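You operate a simulated robot arm through the tools that you are given. There is no shell and no other tool. Be economical: measure what you need, move in short steps, check, and stop when the job is done.

You run a simulated robot arm. Do the job below in one go: nothing can be reset, and whatever is moved stays where it is left.

Task
Clamp the pulley in the vice and scrub its rust off.
Fine: the brush goes back; open the vice again after the scrub.

The check looks at the end state, three seconds after you hand in, the way a careful person would. Anything else that was tipped, shoved, dropped, spilled or broken makes it a failure.

Robot
A 7-joint arm with a two-finger parallel gripper, fixed in place. Base frame: the origin is at the foot of the arm, x ahead of it, y to its left, z up; the work surface is at about z = 900. Readings come in mm, rad, newtons and seconds.
With the tool pointing down near the work surface it reaches from about 240 to 680 mm from the base axis. Its first joint turns from -1.152 to 1.152 rad. Payload 2.4 kg.
The tool frame sits at the grasp point between the pads (the TCP): z along the fingers, y along the line on which they close. The tips reach 30 mm beyond it. Largest opening 94 mm; finger width 28, thickness 10; the body of the gripper, 50 by 96 mm, starts 55 mm behind the TCP.
Orientation is that of the tool frame in the base frame, as a unit quaternion [x, y, z, w]. With the fingers straight down and closing along the base's y, the tool's x points along the base's -x, its y along +y and its z along -z.

Tools
- The arm moves only by the tool send_rows. Its argument "plan" is a list of rows, each a list of 3 entries, a list of its own where there are three numbers: the shift along the base's x, y, z in mm, then the turn, a rotation vector about the base's x, y, z in rad, then the finger opening in mm, from 0 to 94. In form: [[[dx, dy, dz], [rx, ry, rz], hand], ...]. A call has 1 to 10 rows; each row shifts and turns the commanded pose from where the row before left it. Each row takes 0.2 s and may step no farther than 50 mm and 0.15 rad from the row before; otherwise, or with a gripper value out of range, the whole call is refused. A pose out of reach is approached as far as the arm can. The call stops where the force on the tool passes 40 N (or 10 N more than at its start, if that is more) or the arm is blocked; 0.2 s more then pass. The fingers move at their own pace (about 153 mm/s each) and stop on an object; they squeeze with about 32 N. The grip force told is the motor's: it shows also when the fingers shut on nothing. Time passes only in rows, and 0.2 s behind the last, so rows that do not move let the fingers close. It gives the time, the measured TCP pose, the force on the tool (base axes), the opening and the grip force at its end, in the units of the frame above (readings bear some noise).
- Cameras (640 x 400 px; columns grow to the right, rows downward): "scene" is fixed at [34.8, 465, 1464.2]; the picture's right is [-0.81, -0.59, 0.00], its down [-0.22, 0.30, -0.93] and it looks along [0.55, -0.75, -0.37] (base axes); focal length 279 px, centre (320, 200). "wrist" rides on the gripper at [-37, 0, -58] in the tool frame; the picture's right is [0.00, -1.00, 0.00], its down [0.97, 0.00, -0.24] and it looks along [0.24, 0.00, 0.97] (tool axes); focal length 218 px, centre (320, 200).
- snapshot(camera): a new picture of that camera. The clock stands still meanwhile.
- probe_pixels(camera, pixels): there is no depth. For up to 12 entries [column, row, z] of the newest picture of that camera ("zoom" is the newest enlarged one), the place [x, y] in the base frame at which the ray of that pixel passes the height z, good to about 2 mm. The clock stands still meanwhile.
- zoom(camera, box): a new picture of the part [left, top, right, bottom] of that camera's present view, enlarged. The clock stands still meanwhile.
- sign_off(): hands the job in; it is judged then, once.

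Go step by step. Measure first, check grasps and placings, and put right what went wrong. The budget is 80 turns and 38 pictures, counting those below and the enlarged ones. Unless the task says otherwise, let go and move clear before handing in, and close with one line.

The tools are called after "Emit:" as name(argument=value, ...) on one line, values as JSON. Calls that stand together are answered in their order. send_rows: Moves the arm, as the interface text tells. Its arguments: {"type":"object","properties":{"plan":{"type":"array","items":{"type":"array"}}},"required":["plan"]} The other tools are called the same way: snapshot (camera) takes a picture; probe_pixels (camera, pixels) gives the place at which the rays of pixels pass given heights; zoom (camera, box) takes an enlarged picture of a part of a camera's view; sign_off () hands the job in.

At the start:

```text
time: 0.0
eef_pos: [294.4, 130.3, 1324.8]
ee_rot: [0.0, 1.0, 0.0, 0.0]
contact_force: [-0.1, -0.3, 0.5]
grip_width: 94.0
gripper_force: 0.2
```

scene: 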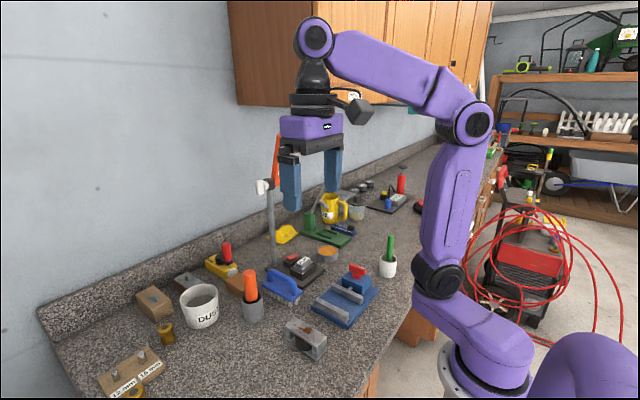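
wrist: 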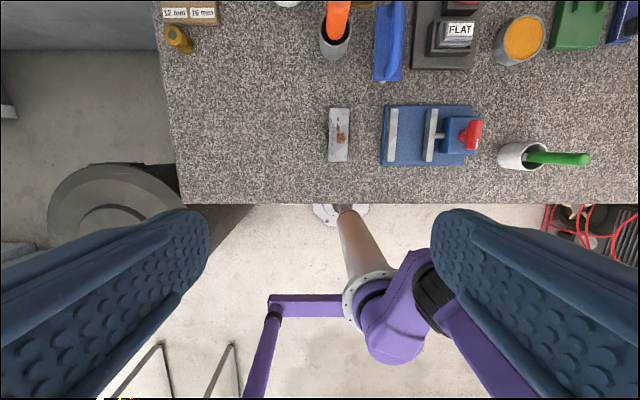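

The scene shows a blue vice with a red knob near (345,295), a rusty grey block near (305,338), and cups with orange and green handles. I'll zoom in to find the pulley, the brush and any labels.

Emit:
zoom(camera="scene", box=[80, 220, 280, 400])

Emit:
zoom(camera="scene", box=[220, 220, 420, 370])

Emit:
zoom(camera="wrist", box=[300, 0, 640, 210])

```text
2.22 times, centred on (180, 310) of scene
```

zoom: 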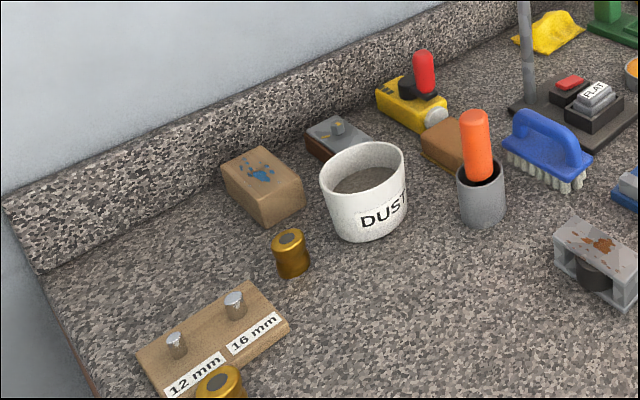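

```text
2.67 times, centred on (320, 295) of scene
```

zoom: 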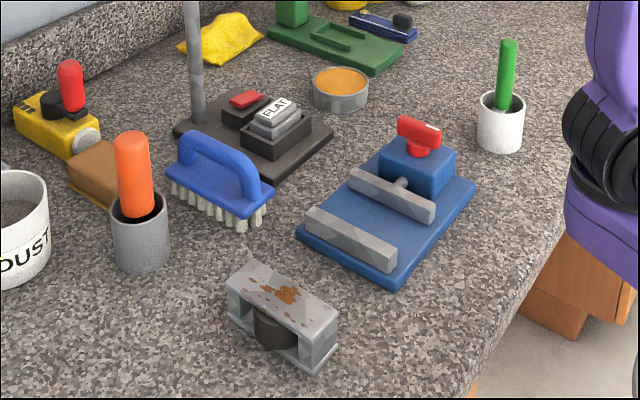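

```text
1.88 times, centred on (470, 105) of wrist
```

zoom: 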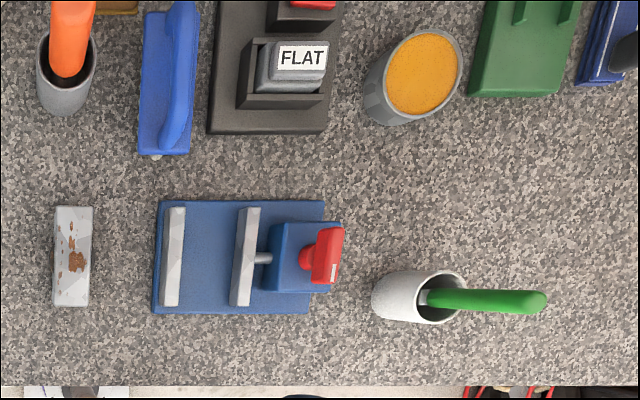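

The pulley is the block with a wheel under its rusty plate, at (285,300) in the second zoom. The vice has a red toggle, and the blue brush has white bristles. I'll probe the main features.

Emit:
probe_pixels(camera="zoom", pixels=[[54, 207, 940], [92, 207, 940], [54, 306, 940], [90, 306, 940], [153, 313, 905], [323, 202, 905], [174, 256, 940], [245, 256, 940], [328, 256, 970], [165, 80, 940], [140, 153, 920], [190, 153, 920]])

Emit:
probe_pixels(camera="scene", pixels=[[305, 344, 900], [291, 347, 900], [337, 363, 900], [347, 356, 900], [319, 319, 940], [332, 306, 940], [378, 289, 900], [377, 267, 970], [266, 286, 900], [310, 306, 900]])

```text
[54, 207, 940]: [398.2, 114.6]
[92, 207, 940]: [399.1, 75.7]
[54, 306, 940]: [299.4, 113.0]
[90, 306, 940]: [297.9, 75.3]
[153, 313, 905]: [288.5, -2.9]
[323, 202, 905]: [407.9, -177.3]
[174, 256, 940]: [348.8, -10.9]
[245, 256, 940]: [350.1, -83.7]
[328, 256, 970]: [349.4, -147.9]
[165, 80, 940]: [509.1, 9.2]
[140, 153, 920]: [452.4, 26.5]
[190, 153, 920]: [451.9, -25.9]
```

```text
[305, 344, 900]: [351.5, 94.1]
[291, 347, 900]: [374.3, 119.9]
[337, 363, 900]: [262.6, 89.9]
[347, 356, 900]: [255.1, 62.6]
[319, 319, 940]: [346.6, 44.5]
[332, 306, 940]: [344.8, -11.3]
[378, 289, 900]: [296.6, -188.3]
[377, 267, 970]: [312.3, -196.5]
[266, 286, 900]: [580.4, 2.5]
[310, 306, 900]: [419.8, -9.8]
```

The pulley is about 100 by 38 mm near (349,95), and the vice jaws lie along x at y of about -11 and -84. I'll move closer for a better look.

Emit:
send_rows(plan=[[[20, -20, -30], [0, 0, 0], 94], [[20, -20, -30], [0, 0, 0], 94], [[20, -20, -30], [0, 0, 0], 94], [[10, -30, -20], [0, 0, 0], 94], [[10, -20, -10], [0, 0, 0], 94]])

Emit:
snapshot(camera="wrist")

Emit:
zoom(camera="scene", box=[260, 250, 420, 370])

```text
time: 1.2
eef_pos: [372.9, 20.4, 1201.9]
ee_rot: [0.002, 1.0, -0.001, 0.0]
contact_force: [0.5, 0.2, 0.3]
grip_width: 94.1
gripper_force: 0.0
```

```text
32 pictures are left
```

wrist: 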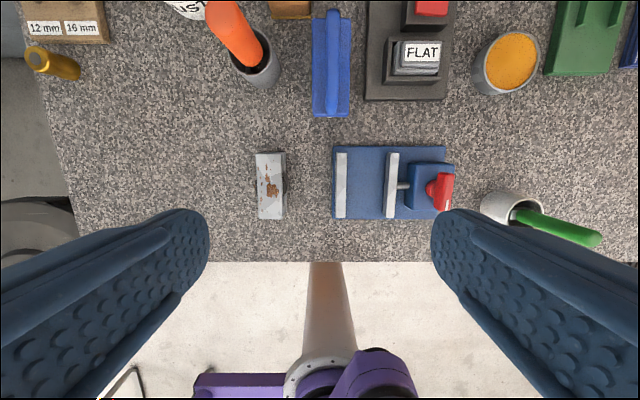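

```text
3.33 times, centred on (340, 310) of scene
```

zoom: 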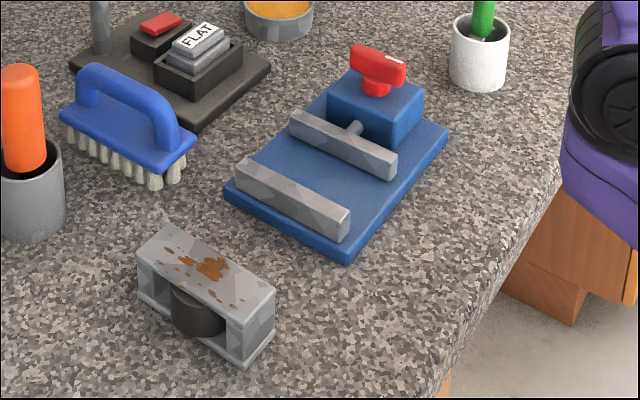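

Now I'll compare probes from this pose with the earlier ones to work out the heights.

Emit:
probe_pixels(camera="wrist", pixels=[[257, 153, 940], [283, 152, 940], [258, 219, 940], [282, 219, 940], [336, 152, 940], [347, 152, 940], [342, 218, 940], [391, 152, 940], [391, 218, 940], [439, 190, 970], [332, 219, 905], [445, 147, 905]])

Emit:
zoom(camera="wrist", box=[240, 120, 480, 270])

```text
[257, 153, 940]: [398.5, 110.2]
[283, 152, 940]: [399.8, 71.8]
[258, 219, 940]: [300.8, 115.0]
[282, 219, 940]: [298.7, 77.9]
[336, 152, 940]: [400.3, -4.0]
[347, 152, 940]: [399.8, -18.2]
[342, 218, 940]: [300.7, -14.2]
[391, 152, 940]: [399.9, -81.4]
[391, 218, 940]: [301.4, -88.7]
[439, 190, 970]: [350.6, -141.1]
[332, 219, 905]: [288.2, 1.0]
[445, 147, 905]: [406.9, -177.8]
```

```text
2.67 times, centred on (360, 195) of wrist
```

zoom: 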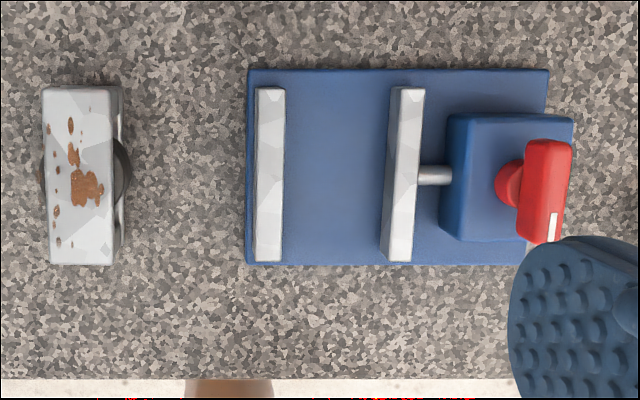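

The pulley's wheel looks wider than its frame, so clearances matter. I'll zoom in tighter to get heights.

Emit:
zoom(camera="scene", box=[270, 305, 350, 365])

Emit:
zoom(camera="scene", box=[305, 255, 385, 330])

```text
6.67 times, centred on (310, 335) of scene
```

zoom: 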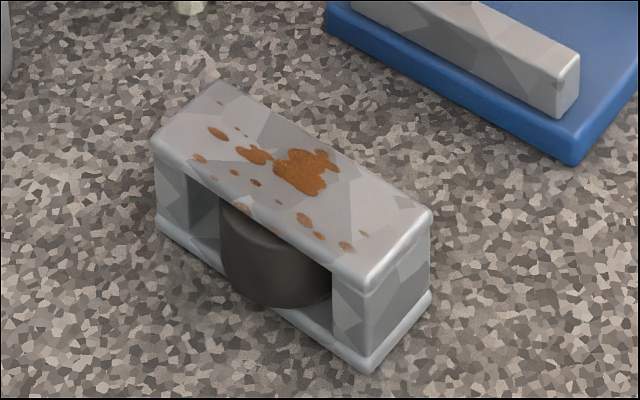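

```text
5.33 times, centred on (345, 292) of scene
```

zoom: 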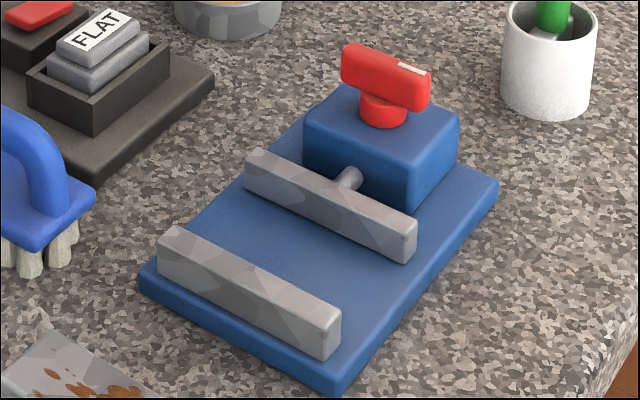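

Emit:
probe_pixels(camera="zoom", pixels=[[326, 327, 930], [326, 327, 940], [324, 361, 910], [324, 361, 920], [335, 395, 900], [335, 378, 910], [335, 378, 920], [413, 228, 935], [405, 263, 912], [429, 85, 980], [345, 52, 980], [413, 142, 940]])

Emit:
probe_pixels(camera="scene", pixels=[[317, 348.8, 930], [317, 348.8, 940], [317, 348.8, 950], [317.2, 361, 900], [317, 350, 940], [284.9, 327.5, 940], [294.4, 317, 940], [326.6, 337.5, 940]])

```text
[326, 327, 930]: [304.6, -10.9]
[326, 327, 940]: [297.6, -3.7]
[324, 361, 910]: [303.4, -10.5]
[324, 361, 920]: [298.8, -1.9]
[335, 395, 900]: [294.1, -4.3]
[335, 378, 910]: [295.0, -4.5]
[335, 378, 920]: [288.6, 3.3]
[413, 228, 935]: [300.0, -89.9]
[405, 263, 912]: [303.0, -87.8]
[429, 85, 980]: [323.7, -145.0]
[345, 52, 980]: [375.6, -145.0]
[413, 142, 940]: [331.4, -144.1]
```

```text
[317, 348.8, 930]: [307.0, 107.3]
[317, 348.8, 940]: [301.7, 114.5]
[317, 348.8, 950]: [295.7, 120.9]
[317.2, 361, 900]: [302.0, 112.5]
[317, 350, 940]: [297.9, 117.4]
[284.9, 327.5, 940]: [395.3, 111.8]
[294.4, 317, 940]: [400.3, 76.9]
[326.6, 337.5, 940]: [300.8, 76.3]
```

The pulley is 40 mm high. The jaw tops are near 938, the vice bed near 914, and the gap runs roughly from y=-18 to -77. Next I'll check what the cups hold, to be sure which tool is the rust brush.

Emit:
zoom(camera="wrist", box=[200, 0, 360, 120])

Emit:
zoom(camera="wrist", box=[440, 150, 620, 260])

Emit:
zoom(camera="scene", box=[270, 160, 430, 260])

```text
3.33 times, centred on (280, 60) of wrist
```

zoom: 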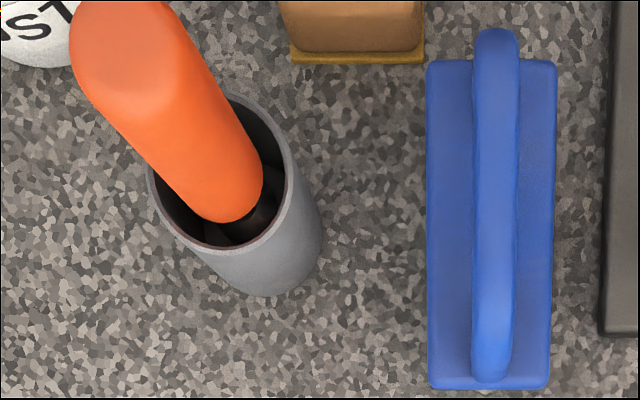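

```text
3.56 times, centred on (530, 205) of wrist
```

zoom: 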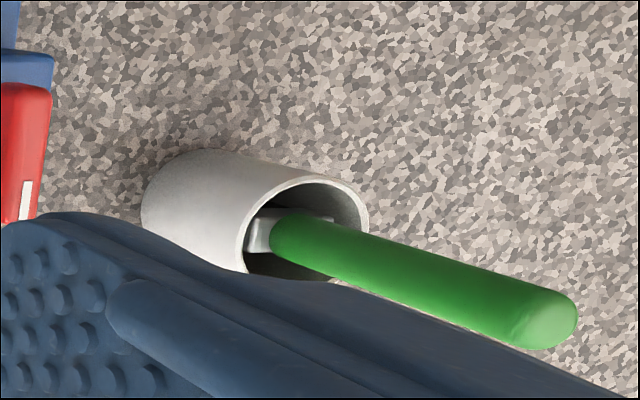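

```text
4.00 times, centred on (350, 210) of scene
```

zoom: 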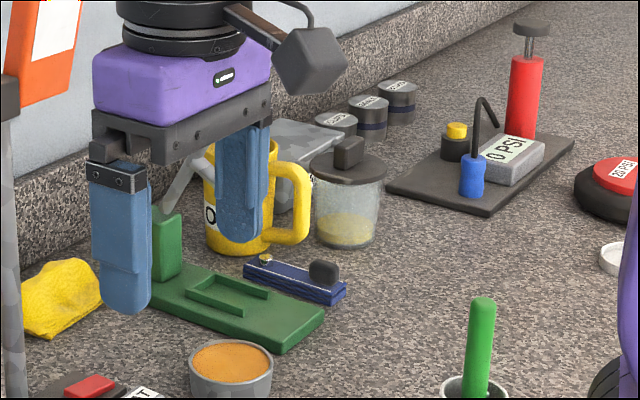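

The blue brush is the scrub brush; orange has a dark ferrule and green a flat silver one. Now I'll go over the pulley's far end, clear of the wheel.

Emit:
send_rows(plan=[[[4, 37, -20], [0, 0, 0], 70], [[4, 37, -30], [0, 0, 0], 70], [[0, 0, -45], [0, 0, 0], 70], [[0, 0, -45], [0, 0, 0], 70], [[0, 0, -42], [0, 0, 0], 70], [[0, 0, 0], [0, 0, 0], 70]])

Emit:
snapshot(camera="wrist")

```text
time: 2.6
eef_pos: [381.9, 96.3, 1020.3]
ee_rot: [0.0, 1.0, 0.0, 0.0]
contact_force: [0.5, 0.8, -0.5]
grip_width: 70.3
gripper_force: 0.0
```

```text
24 pictures are left
```

wrist: 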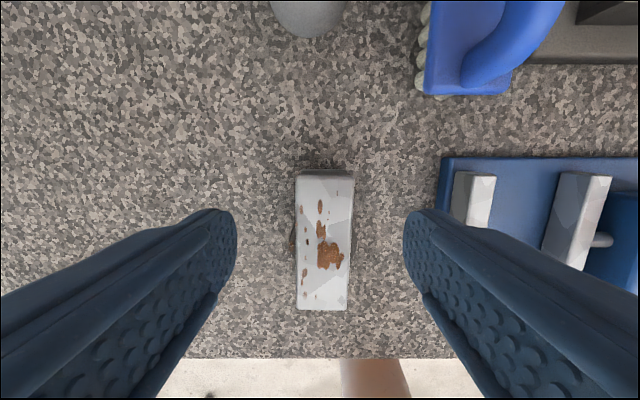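

Emit:
probe_pixels(camera="wrist", pixels=[[297, 174, 940], [354, 174, 940], [297, 308, 940], [348, 308, 940], [453, 225, 938], [453, 172, 938], [497, 175, 938], [560, 173, 938]])

```text
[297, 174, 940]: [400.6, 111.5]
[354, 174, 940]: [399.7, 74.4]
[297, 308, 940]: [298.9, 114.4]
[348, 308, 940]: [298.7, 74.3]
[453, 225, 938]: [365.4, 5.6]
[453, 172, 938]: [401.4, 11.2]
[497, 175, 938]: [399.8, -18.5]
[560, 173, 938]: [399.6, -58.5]
```

The pulley is centred at y≈94 with almost no yaw. I'll descend for a shallow grip on the top 13 mm, so the fingers stay above the jaws later.

Emit:
send_rows(plan=[[[-1, -2, -33], [0, 0, 0], 60], [[0, 0, -30], [0, 0, 0], 60], [[0, 0, 0], [0, 0, 0], 30], [[0, 0, 0], [0, 0, 0], 30], [[0, 0, 0], [0, 0, 0], 30]])

```text
time: 3.8
eef_pos: [380.0, 95.5, 958.2]
ee_rot: [0.001, 1.0, 0.0, 0.002]
contact_force: [-1.9, -1.5, 19.6]
grip_width: 49.5
gripper_force: 32.3
```

The fingers stopped at 49.5 mm, wider than the 38 mm plate, so I'll look before going on.

Emit:
zoom(camera="scene", box=[250, 285, 370, 365])

```text
5.00 times, centred on (310, 325) of scene
```

zoom: 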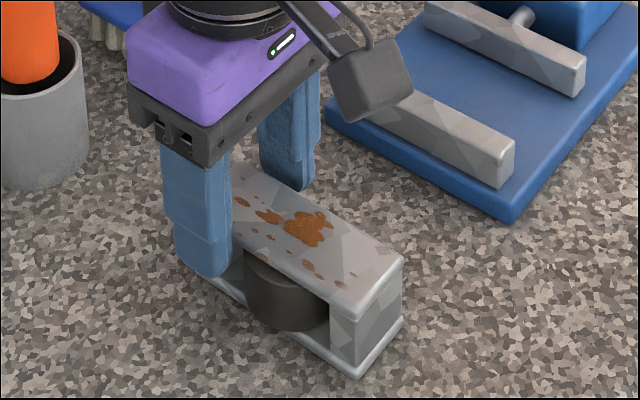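

Emit:
probe_pixels(camera="zoom", pixels=[[215, 278, 928], [232, 262, 928], [177, 255, 928], [300, 190, 928], [263, 172, 928], [313, 180, 928], [358, 378, 900], [402, 322, 900], [358, 320, 940], [402, 262, 940]])

```text
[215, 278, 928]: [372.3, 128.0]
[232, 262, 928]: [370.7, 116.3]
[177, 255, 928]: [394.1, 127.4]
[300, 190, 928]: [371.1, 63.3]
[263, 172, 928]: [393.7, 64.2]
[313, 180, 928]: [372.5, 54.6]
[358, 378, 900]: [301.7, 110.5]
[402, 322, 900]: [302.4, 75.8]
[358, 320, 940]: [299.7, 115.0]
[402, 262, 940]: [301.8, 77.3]
```

Something about 49.5 mm wide stopped the fingers, which fits the wheel setting the collision width. I'll try a small lift to see whether the grip holds.

Emit:
send_rows(plan=[[[0, 0, 8], [0, 0, 0], 30], [[0, 0, 12], [0, 0, 0], 30], [[0, 0, 0], [0, 0, 0], 30]])

Emit:
zoom(camera="scene", box=[250, 285, 370, 365])

```text
time: 4.6
eef_pos: [380.6, 91.8, 979.0]
ee_rot: [0.0, 1.0, 0.0, 0.0]
contact_force: [0.6, -0.6, -3.9]
grip_width: 49.5
gripper_force: 32.1
```

```text
5.00 times, centred on (310, 325) of scene
```

zoom: 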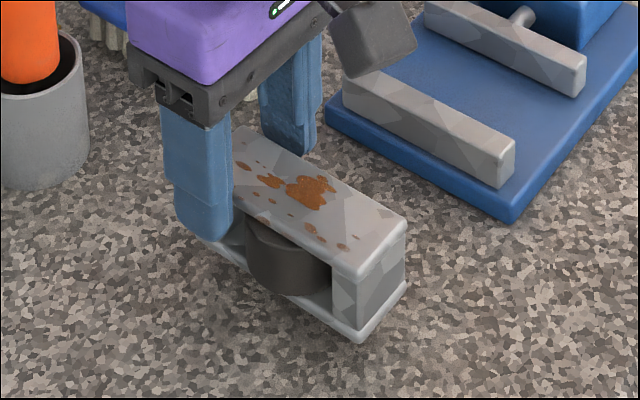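

It lifted level, weighing about 0.4 kg. Next I'll measure the inner jaw faces precisely.

Emit:
probe_pixels(camera="zoom", pixels=[[500, 152, 938], [515, 138, 938], [574, 65, 938], [587, 55, 938], [343, 73, 938], [358, 65, 938]])

Emit:
send_rows(plan=[[[0, 0, 40], [0, 0, 0], 30], [[0, -20, 30], [0, 0, 0], 30], [[0, -30, 0], [0, 0, 0], 30], [[0, 0, 0], [0, 0, 0], 30]])

Emit:
snapshot(camera="wrist")

```text
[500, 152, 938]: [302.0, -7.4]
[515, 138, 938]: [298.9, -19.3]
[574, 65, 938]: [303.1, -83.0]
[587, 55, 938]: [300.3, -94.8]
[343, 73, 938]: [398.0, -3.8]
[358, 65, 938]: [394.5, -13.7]
```

```text
time: 5.6
eef_pos: [379.0, 41.9, 1048.7]
ee_rot: [0.0, 1.0, 0.0, 0.0]
contact_force: [-0.4, -0.4, -3.2]
grip_width: 49.6
gripper_force: 32.5
```

```text
21 pictures are left
```

wrist: 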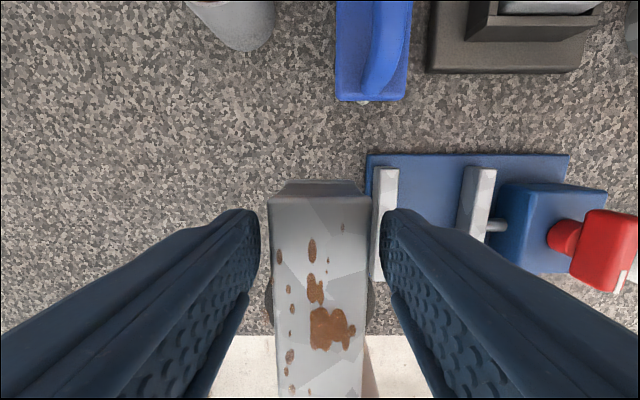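

Emit:
probe_pixels(camera="wrist", pixels=[[377, 169, 938], [399, 169, 938], [464, 168, 938], [472, 168, 938], [496, 169, 938], [464, 168, 914], [272, 196, 1030], [371, 196, 1030]])

Emit:
zoom(camera="wrist", box=[360, 140, 520, 240])

```text
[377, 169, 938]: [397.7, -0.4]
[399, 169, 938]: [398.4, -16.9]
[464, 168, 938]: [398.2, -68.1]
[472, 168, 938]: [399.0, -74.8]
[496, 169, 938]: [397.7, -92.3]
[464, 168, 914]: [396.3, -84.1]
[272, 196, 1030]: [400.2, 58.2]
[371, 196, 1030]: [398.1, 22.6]
```

```text
4.00 times, centred on (440, 190) of wrist
```

zoom: 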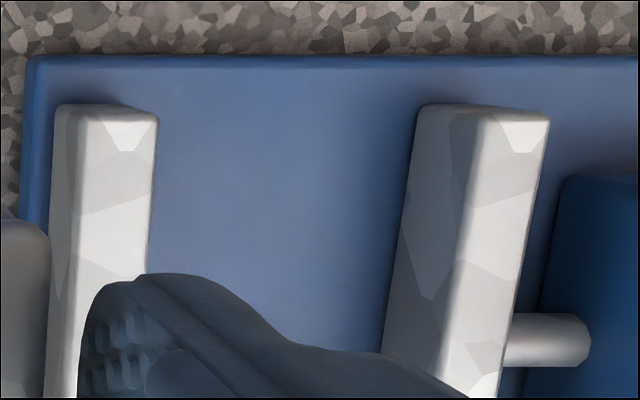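

The gap runs from about y=-17.5 to -80, so its centre is near -48.5. I'll carry the pulley over it and come down.

Emit:
send_rows(plan=[[[0, -45, 0], [0, 0, 0], 30], [[2, -44, 0], [0, 0, 0], 30], [[0, 0, -25], [0, 0, 0], 30], [[0, 0, -25], [0, 0, 0], 30], [[0, 0, 0], [0, 0, 0], 30]])

Emit:
zoom(camera="scene", box=[290, 240, 400, 330])

```text
time: 6.8
eef_pos: [381.6, -44.9, 998.0]
ee_rot: [0.001, 1.0, 0.0, 0.0]
contact_force: [0.9, 0.2, -3.0]
grip_width: 49.4
gripper_force: 31.8
```

```text
4.44 times, centred on (345, 285) of scene
```

zoom: 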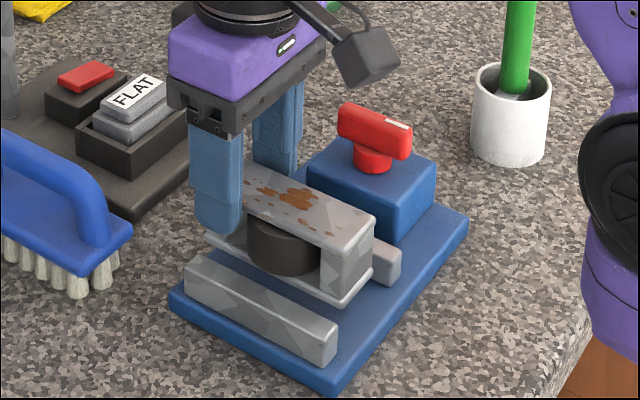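

The pulley hovers over the gap with its base near z=940. I'll lower it gently.

Emit:
send_rows(plan=[[[0, -2, -8], [0, 0, 0], 30], [[0, 0, -8], [0, 0, 0], 30], [[0, 0, -4], [0, 0, 0], 30], [[0, 0, -3], [0, 0, 0], 30], [[0, 0, -2], [0, 0, 0], 30], [[0, 0, 0], [0, 0, 0], 30]])

```text
time: 8.2
eef_pos: [383.2, -47.7, 974.0]
ee_rot: [0.001, 1.0, 0.0, 0.0]
contact_force: [1.4, 0.1, -2.8]
grip_width: 49.6
gripper_force: 31.7
```

No contact yet at 974. I'll continue down in 1 mm steps.

Emit:
send_rows(plan=[[[-1, 0, -1], [0, 0, 0], 30], [[0, 0, -1], [0, 0, 0], 30], [[0, 0, -1], [0, 0, 0], 30], [[0, 0, 0], [0, 0, 0], 30]])

Emit:
zoom(camera="scene", box=[305, 260, 385, 330])

```text
time: 9.2
eef_pos: [382.6, -47.1, 972.2]
ee_rot: [0.0, 1.0, -0.001, 0.003]
contact_force: [4.4, 7.0, 19.7]
grip_width: 49.8
gripper_force: 31.9
```

```text
5.71 times, centred on (345, 295) of scene
```

zoom: 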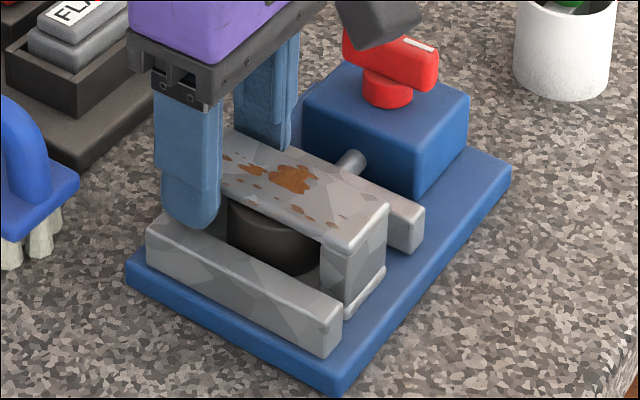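

Contact came at 972 and the pulley looks seated between the jaws. I'll release slightly and rise.

Emit:
send_rows(plan=[[[0, 0, 0], [0, 0, 0], 58], [[0, 0, 0], [0, 0, 0], 58], [[0, 0, 20], [0, 0, 0], 58], [[0, 0, 40], [0, 0, 0], 58], [[0, 0, 40], [0, 0, 0], 58], [[-10, 0, 30], [0, 0, 0], 58], [[0, 0, 0], [0, 0, 0], 58]])

Emit:
snapshot(camera="wrist")

```text
time: 10.8
eef_pos: [371.9, -48.4, 1102.4]
ee_rot: [0.0, 1.0, 0.0, 0.001]
contact_force: [0.5, 0.5, 0.4]
grip_width: 58.1
gripper_force: 0.0
```

```text
17 pictures are left
```

wrist: 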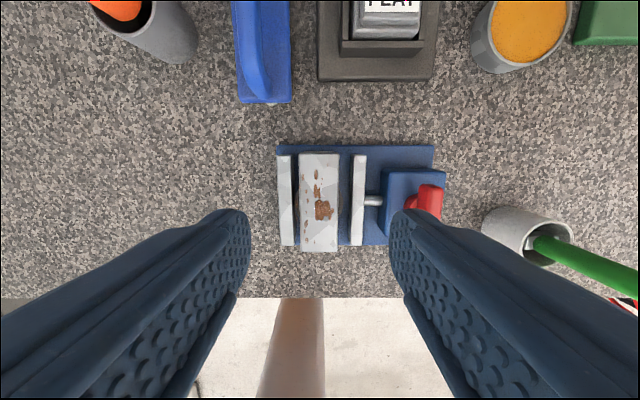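

The pulley sits in the gap. Now I'll move over the red handle to look at it from above.

Emit:
send_rows(plan=[[[-10, -45, 0], [0, 0, 0], 58], [[-10, -45, 0], [0, 0, 0], 58], [[0, -7, -20], [0, 0, 0], 58], [[0, 0, 0], [0, 0, 0], 58]])

Emit:
snapshot(camera="wrist")

```text
time: 11.8
eef_pos: [352.4, -145.2, 1081.9]
ee_rot: [0.001, 1.0, -0.001, 0.0]
contact_force: [-1.0, -0.1, -0.4]
grip_width: 58.0
gripper_force: 0.2
```

```text
16 pictures are left
```

wrist: 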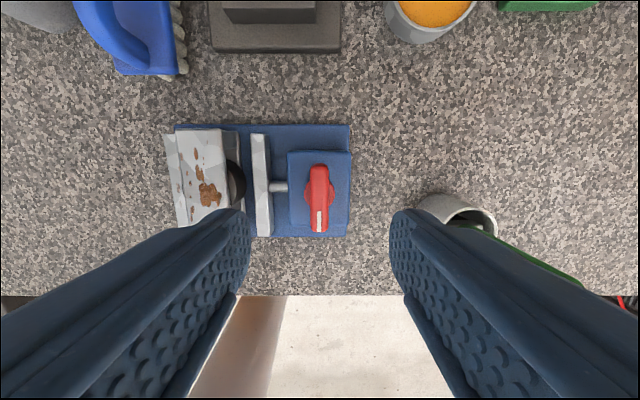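

Emit:
probe_pixels(camera="wrist", pixels=[[311, 166, 980], [328, 166, 980], [320, 232, 980], [311, 225, 980], [329, 225, 980], [304, 188, 955], [336, 188, 955], [320, 188, 955], [288, 152, 945], [351, 228, 945]])

Emit:
zoom(camera="wrist", box=[270, 140, 370, 245])

```text
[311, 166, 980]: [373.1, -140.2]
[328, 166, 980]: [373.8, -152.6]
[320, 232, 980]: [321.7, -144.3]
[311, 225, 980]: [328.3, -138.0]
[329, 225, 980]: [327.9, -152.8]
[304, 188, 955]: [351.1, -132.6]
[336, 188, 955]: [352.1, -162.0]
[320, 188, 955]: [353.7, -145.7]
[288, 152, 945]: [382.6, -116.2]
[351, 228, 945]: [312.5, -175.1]
```

```text
3.81 times, centred on (320, 192) of wrist
```

zoom: 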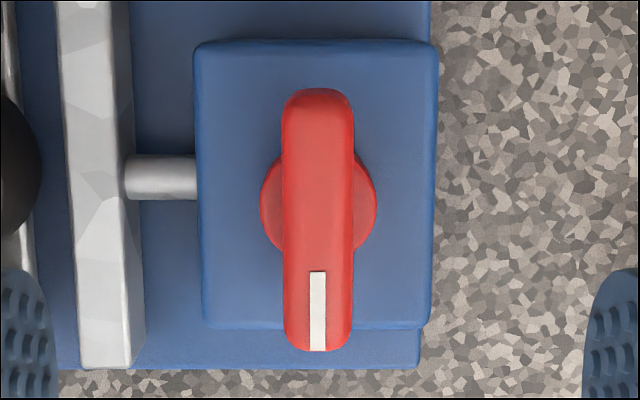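

The knob is a bar 13 mm wide and 52 mm long, centred near (349,-146). I'll grip it with the tips at about z=968, above its disc.

Emit:
send_rows(plan=[[[-2, -1, -40], [0, 0, 0], 40], [[-1, 0, -30], [0, 0, 0], 40], [[0, 0, -14], [0, 0, 0], 40], [[0, 0, 0], [0, 0, 0], 5], [[0, 0, 0], [0, 0, 0], 5], [[0, 0, 0], [0, 0, 0], 5]])

```text
time: 13.2
eef_pos: [347.1, -145.7, 997.4]
ee_rot: [-0.001, 1.0, 0.001, -0.001]
contact_force: [2.1, 29.9, -0.7]
grip_width: 13.6
gripper_force: 44.9
```

The knob is held at 13.6 mm, with some sideways force. I'll shift a little and turn clockwise as seen from above.

Emit:
send_rows(plan=[[[0, 1, 0], [0, 0, 0], 5], [[0, 0, 0], [0, 0, -0.1], 5], [[0, 0, 0], [0, 0, -0.1], 5]])

```text
time: 14.0
eef_pos: [347.8, -145.1, 996.7]
ee_rot: [0.102, 0.995, 0.0, 0.0]
contact_force: [3.2, 23.3, 13.6]
grip_width: 13.9
gripper_force: 45.5
```

Emit:
send_rows(plan=[[[0, 1, 0], [0, 0, -0.12], 5], [[0, 0, 0], [0, 0, -0.12], 5], [[0, 0, 0], [0, 0, -0.12], 5], [[0, 0, 0], [0, 0, -0.12], 5]])

Emit:
zoom(camera="scene", box=[305, 240, 395, 325])

```text
time: 15.0
eef_pos: [348.3, -144.1, 998.2]
ee_rot: [0.336, 0.942, 0.0, 0.001]
contact_force: [-5.3, 17.3, 27.9]
grip_width: 13.7
gripper_force: 44.7
```

```text
4.71 times, centred on (350, 282) of scene
```

zoom: 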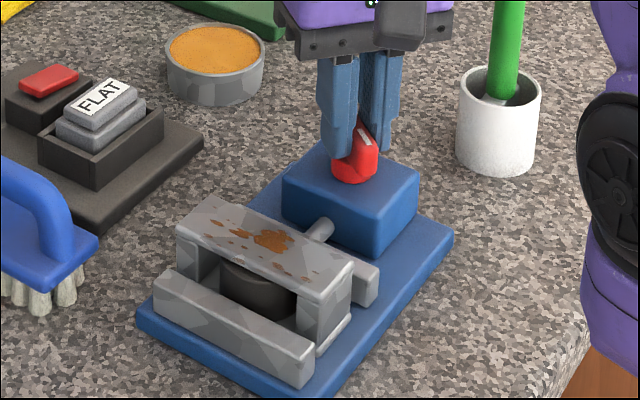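

The knob is turning, about 0.68 rad so far, and the moving jaw seems to be coming in. I'll continue, easing the vertical load.

Emit:
send_rows(plan=[[[0, 0, 1.5], [0, 0, -0.12], 5], [[0, 0, 0], [0, 0, -0.12], 5], [[0, 0, 0], [0, 0, -0.12], 5], [[0, 0, 0], [0, 0, -0.12], 5]])

Emit:
zoom(camera="scene", box=[305, 240, 395, 325])

```text
time: 16.0
eef_pos: [349.1, -143.4, 997.9]
ee_rot: [0.55, 0.835, 0.0, -0.001]
contact_force: [17.2, 12.0, -33.7]
grip_width: 13.7
gripper_force: 45.2
```

```text
4.71 times, centred on (350, 282) of scene
```

zoom: 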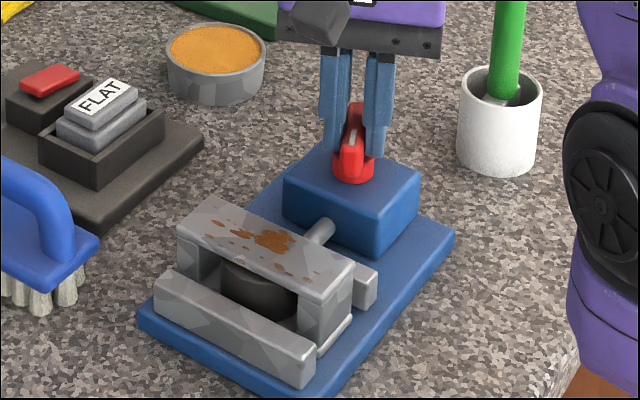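

Emit:
send_rows(plan=[[[0, 0, -1.2], [0, 0, -0.1], 5], [[0, 0, 0], [0, 0, -0.1], 5], [[0, 0, 0], [0, 0, -0.1], 5], [[0, 0, 0], [0, 0, -0.1], 5]])

Emit:
zoom(camera="scene", box=[305, 240, 395, 325])

```text
time: 17.0
eef_pos: [350.0, -143.0, 997.5]
ee_rot: [0.704, 0.71, 0.001, 0.002]
contact_force: [19.9, 22.2, 9.2]
grip_width: 13.9
gripper_force: 44.7
```

```text
4.71 times, centred on (350, 282) of scene
```

zoom: 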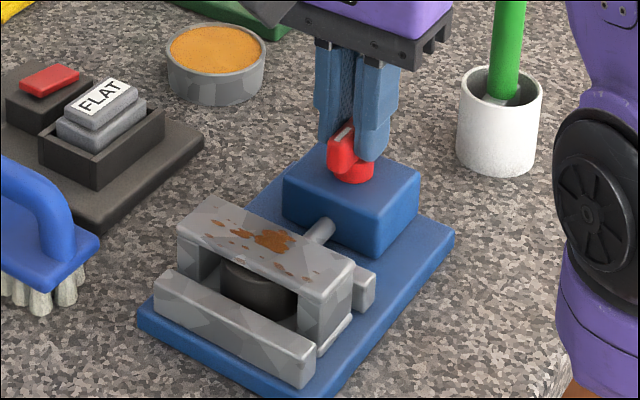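

The knob has turned about 90° and now points at the jaws. I'll check where the moving jaw is.

Emit:
probe_pixels(camera="zoom", pixels=[[375, 272, 938], [364, 281, 938], [354, 264, 954], [316, 300, 954], [315, 346, 938], [301, 360, 938]])

```text
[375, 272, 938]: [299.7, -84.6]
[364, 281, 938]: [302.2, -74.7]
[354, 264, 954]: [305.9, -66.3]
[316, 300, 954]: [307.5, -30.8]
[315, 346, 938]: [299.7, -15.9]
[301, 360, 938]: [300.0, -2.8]
```

The jaw has advanced about 10 mm and should need about 4 more to clamp the 49.5 mm body. I'll keep turning until it resists.

Emit:
send_rows(plan=[[[0, 0, 0], [0, 0, -0.1], 5], [[0, 0, 0], [0, 0, -0.1], 5], [[0, 0, 0], [0, 0, -0.1], 5], [[0, 0, 0], [0, 0, 0], 5]])

```text
time: 18.0
eef_pos: [349.7, -143.2, 997.6]
ee_rot: [0.802, 0.597, 0.001, 0.002]
contact_force: [27.5, 16.3, 21.8]
grip_width: 13.9
gripper_force: 45.6
```

Emit:
send_rows(plan=[[[1, 0.5, 0.5], [0, 0, -0.1], 5], [[0, 0, 0], [0, 0, -0.1], 5], [[0, 0, 0], [0, 0, -0.1], 5], [[0, 0, 0], [0, 0, -0.1], 5], [[0, 0, 0], [0, 0, 0], 5]])

Emit:
zoom(camera="scene", box=[305, 240, 395, 325])

```text
time: 19.2
eef_pos: [350.2, -143.5, 996.3]
ee_rot: [0.905, 0.426, 0.0, 0.001]
contact_force: [22.4, 5.8, 0.5]
grip_width: 15.2
gripper_force: 44.5
```

```text
4.71 times, centred on (350, 282) of scene
```

zoom: 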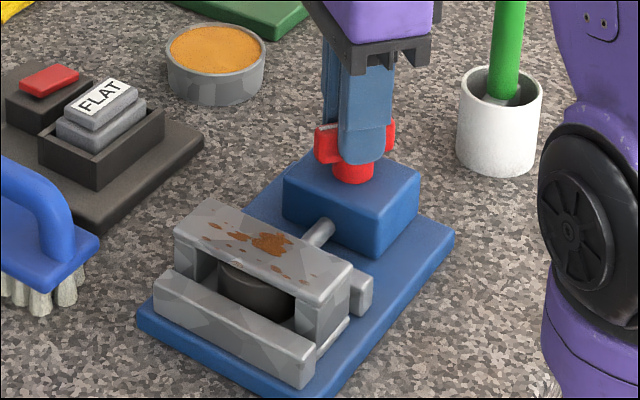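

The opening rose to 15.2, so the knob is lagging and clamping resistance has begun. I'll check the jaw and pulley.

Emit:
probe_pixels(camera="zoom", pixels=[[372, 279, 938], [353, 266, 954], [314, 303, 954], [173, 235, 954], [210, 199, 954]])

Emit:
send_rows(plan=[[[0, 0, 0], [0, 0, -0.08], 5], [[0, 0, 0], [0, 0, 0], 5]])

```text
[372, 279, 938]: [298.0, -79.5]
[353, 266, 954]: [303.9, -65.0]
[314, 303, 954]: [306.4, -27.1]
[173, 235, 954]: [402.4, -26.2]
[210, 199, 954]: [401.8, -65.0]
```

```text
time: 19.8
eef_pos: [349.4, -144.9, 997.1]
ee_rot: [0.921, 0.389, -0.001, 0.001]
contact_force: [17.0, -6.3, -12.9]
grip_width: 17.5
gripper_force: 44.3
```

The opening is now 17.5 with the knob stalled, so the vice is tight on the pulley. I'll release, rise and unwind the wrist.

Emit:
send_rows(plan=[[[0, 0, 0], [0, 0, 0], 45], [[0, 0, 0], [0, 0, 0], 45], [[0, 0, 20], [0, 0, 0], 45], [[0, 0, 40], [0, 0, 0], 45], [[0, 0, 40], [0, 0, 0.15], 45], [[0, 0, 40], [0, 0, 0.15], 45], [[0, 0, 0], [0, 0, 0.15], 45], [[0, 0, 0], [0, 0, 0.15], 45], [[0, 0, 0], [0, 0, 0.15], 45], [[0, 0, 0], [0, 0, 0.15], 45]])

Emit:
send_rows(plan=[[[20, 30, 0], [0, 0, 0.15], 60], [[20, 30, 0], [0, 0, 0.15], 60], [[20, 30, 0], [0, 0, 0.15], 60], [[20, 30, 0], [0, 0, 0.15], 60], [[20, 30, 0], [0, 0, 0.15], 60], [[20, 4, 0], [0, 0, 0.15], 60], [[20, 0, 0], [0, 0, 0.15], 60], [[0, 0, 0], [0, 0, 0.15], 60], [[0, 0, 0], [0, 0, 0.15], 60], [[0, 0, 0], [0, 0, 0.09], 60]])

Emit:
snapshot(camera="wrist")

```text
time: 22.0
eef_pos: [349.8, -144.0, 1137.4]
ee_rot: [0.659, 0.752, 0.0, 0.0]
contact_force: [0.2, -0.2, -0.8]
grip_width: 45.1
gripper_force: 0.0
```

```text
time: 24.2
eef_pos: [490.6, 10.8, 1137.3]
ee_rot: [0.0, 1.0, 0.0, -0.001]
contact_force: [-0.3, -0.2, -0.3]
grip_width: 60.0
gripper_force: 0.1
```

```text
10 pictures are left
```

wrist: 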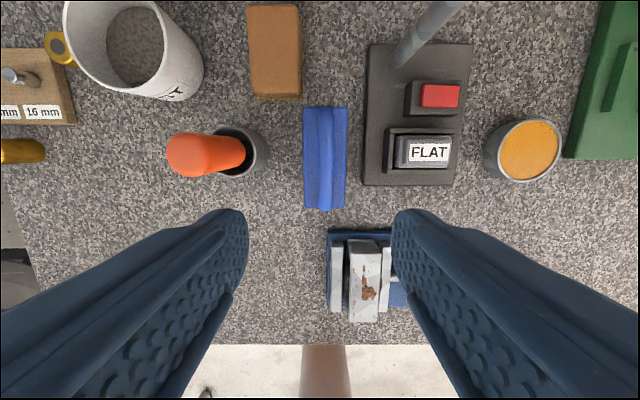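

The brush is below, with its body in cols 303–347 and rows 108–209. I'll probe it from both cameras.

Emit:
probe_pixels(camera="wrist", pixels=[[303, 108, 935], [347, 108, 935], [304, 208, 935], [344, 208, 935], [318, 112, 970], [335, 112, 970], [320, 205, 945], [332, 205, 945], [318, 150, 970], [334, 150, 970], [366, 120, 915], [268, 150, 960]])

Emit:
zoom(camera="scene", box=[250, 255, 320, 320])

```text
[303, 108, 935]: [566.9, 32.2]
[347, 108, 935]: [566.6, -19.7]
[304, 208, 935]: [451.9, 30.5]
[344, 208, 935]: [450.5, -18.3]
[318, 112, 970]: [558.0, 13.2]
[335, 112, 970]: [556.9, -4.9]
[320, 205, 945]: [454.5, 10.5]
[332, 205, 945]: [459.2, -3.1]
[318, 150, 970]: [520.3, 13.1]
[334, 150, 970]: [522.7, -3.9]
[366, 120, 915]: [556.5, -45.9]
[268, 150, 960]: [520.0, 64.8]
```

```text
6.15 times, centred on (285, 288) of scene
```

zoom: 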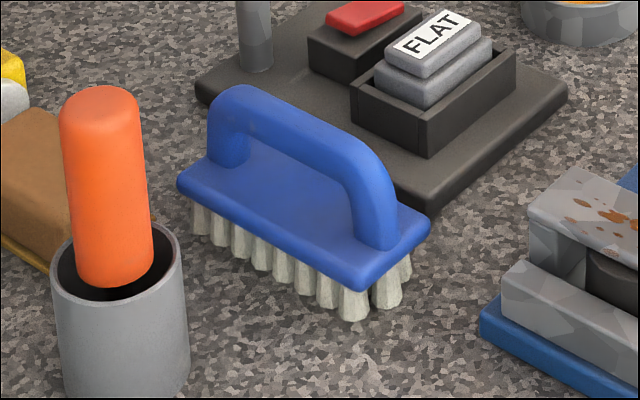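

Emit:
probe_pixels(camera="zoom", pixels=[[360, 272, 930], [360, 272, 940], [430, 228, 930], [430, 228, 940], [300, 125, 970], [300, 125, 980], [300, 125, 990], [300, 160, 970], [352, 318, 900], [386, 305, 900]])

```text
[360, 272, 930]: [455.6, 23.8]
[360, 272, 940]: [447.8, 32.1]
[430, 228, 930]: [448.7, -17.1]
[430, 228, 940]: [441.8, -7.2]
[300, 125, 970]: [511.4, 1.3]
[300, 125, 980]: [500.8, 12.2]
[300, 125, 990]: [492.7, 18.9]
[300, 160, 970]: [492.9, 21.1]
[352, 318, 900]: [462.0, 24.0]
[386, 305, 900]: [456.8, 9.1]
```

This is the scrub brush: its handle lies along x at y≈5, with the top near 973 and the plate near 936. I'll grip the handle with the tips just above the plate.

Emit:
send_rows(plan=[[[17, -5, -40], [0, 0, 0], 44], [[0, -0.5, -45], [0, 0, 0], 44], [[0, 0, -40], [0, 0, 0], 44], [[0, 0, -25], [0, 0, 0], 44], [[0, 0, -15], [0, 0, 0], 44], [[0, 0, 0], [0, 0, 0], 5], [[0, 0, 0], [0, 0, 0], 5], [[0, 0, 0], [0, 0, 0], 5]])

```text
time: 26.0
eef_pos: [506.8, 4.6, 972.2]
ee_rot: [0.001, 1.0, 0.0, 0.0]
contact_force: [0.0, 0.0, 1.0]
grip_width: 19.0
gripper_force: 32.0
```

The handle is gripped at 19 mm. I'll lift the brush and carry it above the pulley.

Emit:
send_rows(plan=[[[0, 0, 20], [0, 0, 0], 5], [[0, 0, 45], [0, 0, 0], 5], [[0, 0, 40], [0, 0, 0], 5], [[-40, -12, 0], [0, 0, 0], 5], [[-40, -13, 0], [0, 0, 0], 5], [[-40, -13, 0], [0, 0, 0], 5], [[-35, -13, 0], [0, 0, 0], 5], [[0, 0, -20], [0, 0, 0], 5], [[0, 0, 0], [0, 0, 0], 5]])

Emit:
zoom(camera="scene", box=[280, 220, 400, 325])

```text
time: 28.0
eef_pos: [351.4, -47.7, 1058.2]
ee_rot: [0.001, 1.0, 0.0, 0.0]
contact_force: [-0.4, 0.3, -1.0]
grip_width: 19.0
gripper_force: 32.5
```

```text
3.81 times, centred on (340, 272) of scene
```

zoom: 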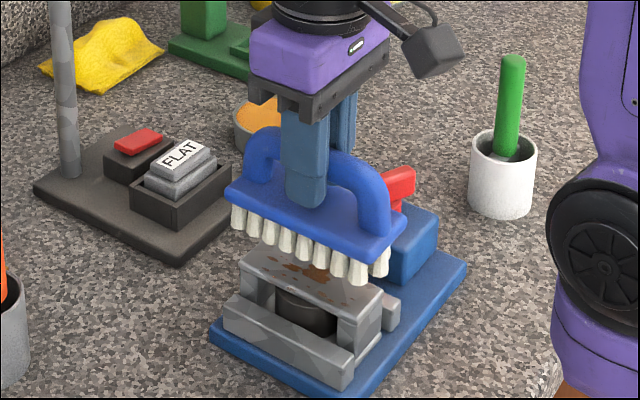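

The brush hangs level above the rusty plate. I'll lower it to touch.

Emit:
send_rows(plan=[[[0, 1, -15], [0, 0, 0], 5], [[0, 0, -12], [0, 0, 0], 5], [[0, 0, -3], [0, 0, 0], 5], [[0, 0, -2], [0, 0, 0], 5], [[0, 0, 0], [0, 0, 0], 5]])

```text
time: 29.2
eef_pos: [352.7, -45.7, 1025.8]
ee_rot: [0.003, 1.0, 0.0, 0.001]
contact_force: [2.9, -6.9, 22.9]
grip_width: 19.4
gripper_force: 32.1
```

There is contact at about 23 N. I'll scrub with strokes along x.

Emit:
send_rows(plan=[[[10, 0, 0.7], [0, 0, 0], 5], [[15, 0, 0], [0, 0, 0], 5], [[-15, 0, 0], [0, 0, 0], 5], [[-20, 0, 0], [0, 0, 0], 5], [[-15, 0, 0], [0, 0, 0], 5], [[15, 0, 0], [0, 0, 0], 5], [[20, 0, 0], [0, 0, 0], 5], [[15, 0, 0], [0, 0, 0], 5], [[-25, 0, 0], [0, 0, 0], 5], [[0, 0, 0], [0, 0, 0], 5]])

```text
time: 31.4
eef_pos: [353.9, -45.3, 1028.3]
ee_rot: [0.001, 1.0, 0.0, 0.0]
contact_force: [-0.2, 0.2, -1.8]
grip_width: 19.6
gripper_force: 31.7
```

Contact has gone light at z=1028. I'll press 2 mm lower and scrub again, with some sideways spread.

Emit:
send_rows(plan=[[[0, 0, -1.5], [0, 0, 0], 5], [[15, 0, -0.7], [0, 0, 0], 5], [[10, 0, 0], [0, 0, 0], 5], [[-25, 0, 0], [0, 0, 0], 5], [[-25, 0, 0], [0, 0, 0], 5], [[25, 5, 0], [0, 0, 0], 5], [[25, 0, 0], [0, 0, 0], 5], [[-25, -10, 0], [0, 0, 0], 5], [[-25, 0, 0], [0, 0, 0], 5], [[25, 5, 0], [0, 0, 0], 5]])

```text
time: 33.6
eef_pos: [350.6, -46.9, 1025.0]
ee_rot: [0.002, 1.0, 0.0, 0.0]
contact_force: [-8.4, -1.9, 22.8]
grip_width: 19.6
gripper_force: 32.1
```

Emit:
send_rows(plan=[[[20, 0, 0], [0, 0, 0], 5], [[-20, 0, 0], [0, 0, 0], 5], [[-20, 0, 0], [0, 0, 0], 5], [[20, 4, 0], [0, 0, 0], 5], [[20, 0, 0], [0, 0, 0], 5], [[-20, -8, 0], [0, 0, 0], 5], [[-20, 0, 0], [0, 0, 0], 5], [[20, 4, 0], [0, 0, 0], 5], [[0, 0, 20], [0, 0, 0], 5], [[0, 0, 40], [0, 0, 0], 5]])

Emit:
zoom(camera="scene", box=[280, 220, 400, 325])

```text
time: 35.8
eef_pos: [351.4, -45.3, 1082.5]
ee_rot: [0.001, 1.0, 0.0, 0.0]
contact_force: [-0.6, -0.3, -1.3]
grip_width: 19.7
gripper_force: 32.0
```

```text
3.81 times, centred on (340, 272) of scene
```

zoom: 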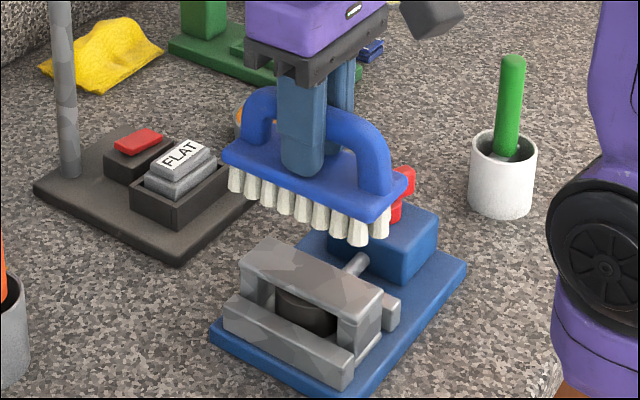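

The rust is gone. I'll carry the brush back to where it stood, at TCP (507, 4.6).

Emit:
send_rows(plan=[[[35, 12, 0], [0, 0, 0], 5], [[40, 13, 0], [0, 0, 0], 5], [[40, 13, 0], [0, 0, 0], 5], [[40, 12, 0], [0, 0, 0], 5], [[0, 0, -40], [0, 0, 0], 5], [[0, 0, -40], [0, 0, 0], 5], [[0, 0, -20], [0, 0, 0], 5], [[0, 0, 0], [0, 0, 0], 5]])

Emit:
zoom(camera="scene", box=[240, 235, 330, 320])

```text
time: 37.6
eef_pos: [507.5, 4.2, 983.2]
ee_rot: [0.001, 1.0, 0.0, 0.0]
contact_force: [0.3, 0.1, -1.4]
grip_width: 19.8
gripper_force: 32.6
```

```text
4.71 times, centred on (285, 278) of scene
```

zoom: 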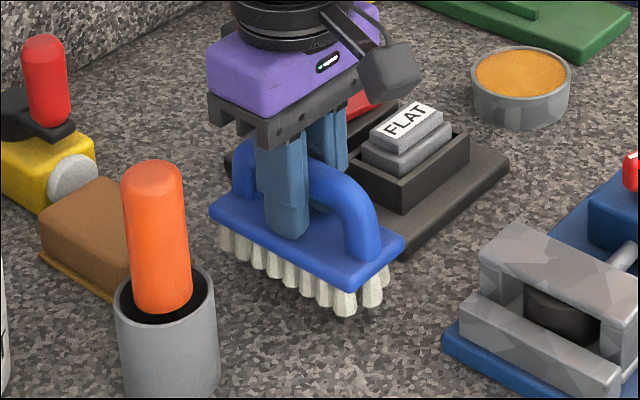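

The brush is above its spot. I'll lower it to contact in small steps.

Emit:
send_rows(plan=[[[0, 0, -5], [0, 0, 0], 5], [[0, 0, -2], [0, 0, 0], 5], [[0, 0, -2], [0, 0, 0], 5], [[0, 0, -1], [0, 0, 0], 5], [[0, 0, -1], [0, 0, 0], 5], [[0, 0, 0], [0, 0, 0], 5]])

```text
time: 39.0
eef_pos: [506.9, 4.6, 972.6]
ee_rot: [0.0, 1.0, 0.0, 0.0]
contact_force: [-0.2, -0.6, -0.7]
grip_width: 19.5
gripper_force: 31.8
```

Emit:
send_rows(plan=[[[0, 0, -1], [0, 0, 0], 5], [[0, 0, -1], [0, 0, 0], 5], [[0, 0, 0], [0, 0, 0], 5]])

```text
time: 39.8
eef_pos: [507.9, 5.6, 971.8]
ee_rot: [0.001, 1.0, 0.0, 0.0]
contact_force: [-0.4, -0.1, -1.1]
grip_width: 19.6
gripper_force: 31.9
```

Emit:
send_rows(plan=[[[-1, -1, -1], [0, 0, 0], 5], [[0, 0, -1], [0, 0, 0], 5], [[0, 0, 0], [0, 0, 0], 5]])

```text
time: 40.6
eef_pos: [505.8, 3.1, 969.3]
ee_rot: [0.001, 1.0, 0.0, 0.0]
contact_force: [-0.4, -0.4, -2.2]
grip_width: 19.6
gripper_force: 32.0
```

Emit:
send_rows(plan=[[[1, 1, -1], [0, 0, 0], 5], [[0, 0, -0.7], [0, 0, 0], 5], [[0, 0, 0], [0, 0, 0], 5]])

```text
time: 41.4
eef_pos: [506.2, 2.8, 967.9]
ee_rot: [0.001, 1.0, 0.0, -0.001]
contact_force: [-0.3, -0.5, -0.7]
grip_width: 19.7
gripper_force: 31.8
```

Emit:
send_rows(plan=[[[0, 1, -1], [0, 0, 0], 5], [[0, 0, -1], [0, 0, 0], 5], [[0, 0, 0], [0, 0, 0], 5]])

Emit:
zoom(camera="scene", box=[240, 235, 330, 320])

```text
time: 42.2
eef_pos: [507.9, 5.3, 966.3]
ee_rot: [0.001, 1.0, 0.0, 0.0]
contact_force: [0.0, -0.6, -1.2]
grip_width: 19.8
gripper_force: 31.8
```

```text
4.71 times, centred on (285, 278) of scene
```

zoom: 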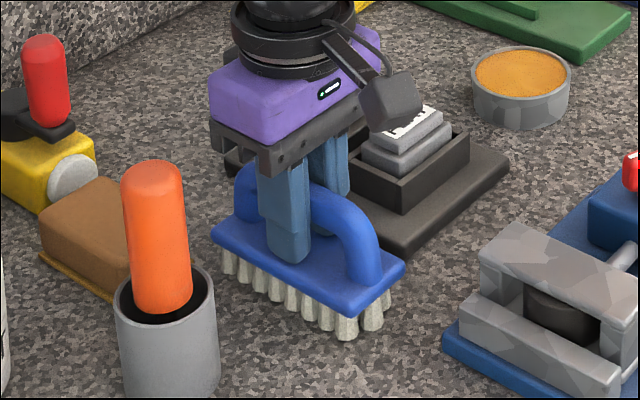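

The bristle bottoms are now within a pixel of their original position. I'll go down once more for contact, then release.

Emit:
send_rows(plan=[[[0, 0, -0.7], [0, 0, 0], 5], [[0, 0, -0.7], [0, 0, 0], 5], [[0, 0, 0], [0, 0, 0], 5]])

```text
time: 43.0
eef_pos: [506.6, 5.4, 964.4]
ee_rot: [0.002, 1.0, 0.0, 0.0]
contact_force: [-1.0, 0.7, 2.9]
grip_width: 19.6
gripper_force: 31.5
```

Contact is beginning at +2.9 N. I'll release, rise, and head to a point above the knob.

Emit:
send_rows(plan=[[[0, 0, 0], [0, 0, 0], 24], [[0, 0, 0], [0, 0, 0], 40], [[0, 0, 0], [0, 0, 0], 40], [[0, 0, 15], [0, 0, 0], 40], [[0, 0, 40], [0, 0, 0], 40], [[0, 0, 45], [0, 0, 0], 45], [[0, 0, 45], [0, 0, 0], 45], [[-30, -30, 0], [0, 0, 0], 45], [[0, 0, 0], [0, 0, 0], 45]])

Emit:
snapshot(camera="wrist")

```text
time: 45.0
eef_pos: [475.5, -24.9, 1110.7]
ee_rot: [0.001, 1.0, 0.0, 0.001]
contact_force: [0.7, 0.6, 0.0]
grip_width: 44.8
gripper_force: 0.0
```

```text
4 pictures are left
```

wrist: 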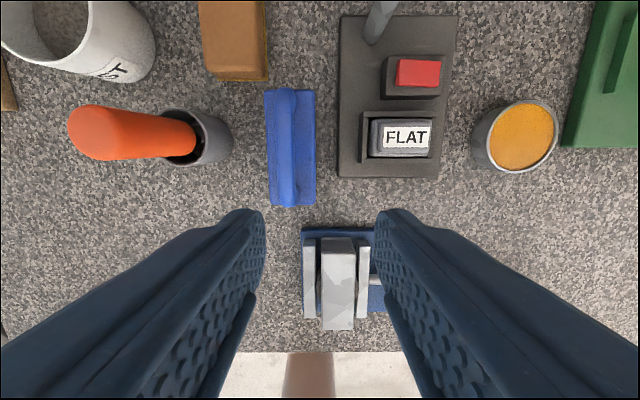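

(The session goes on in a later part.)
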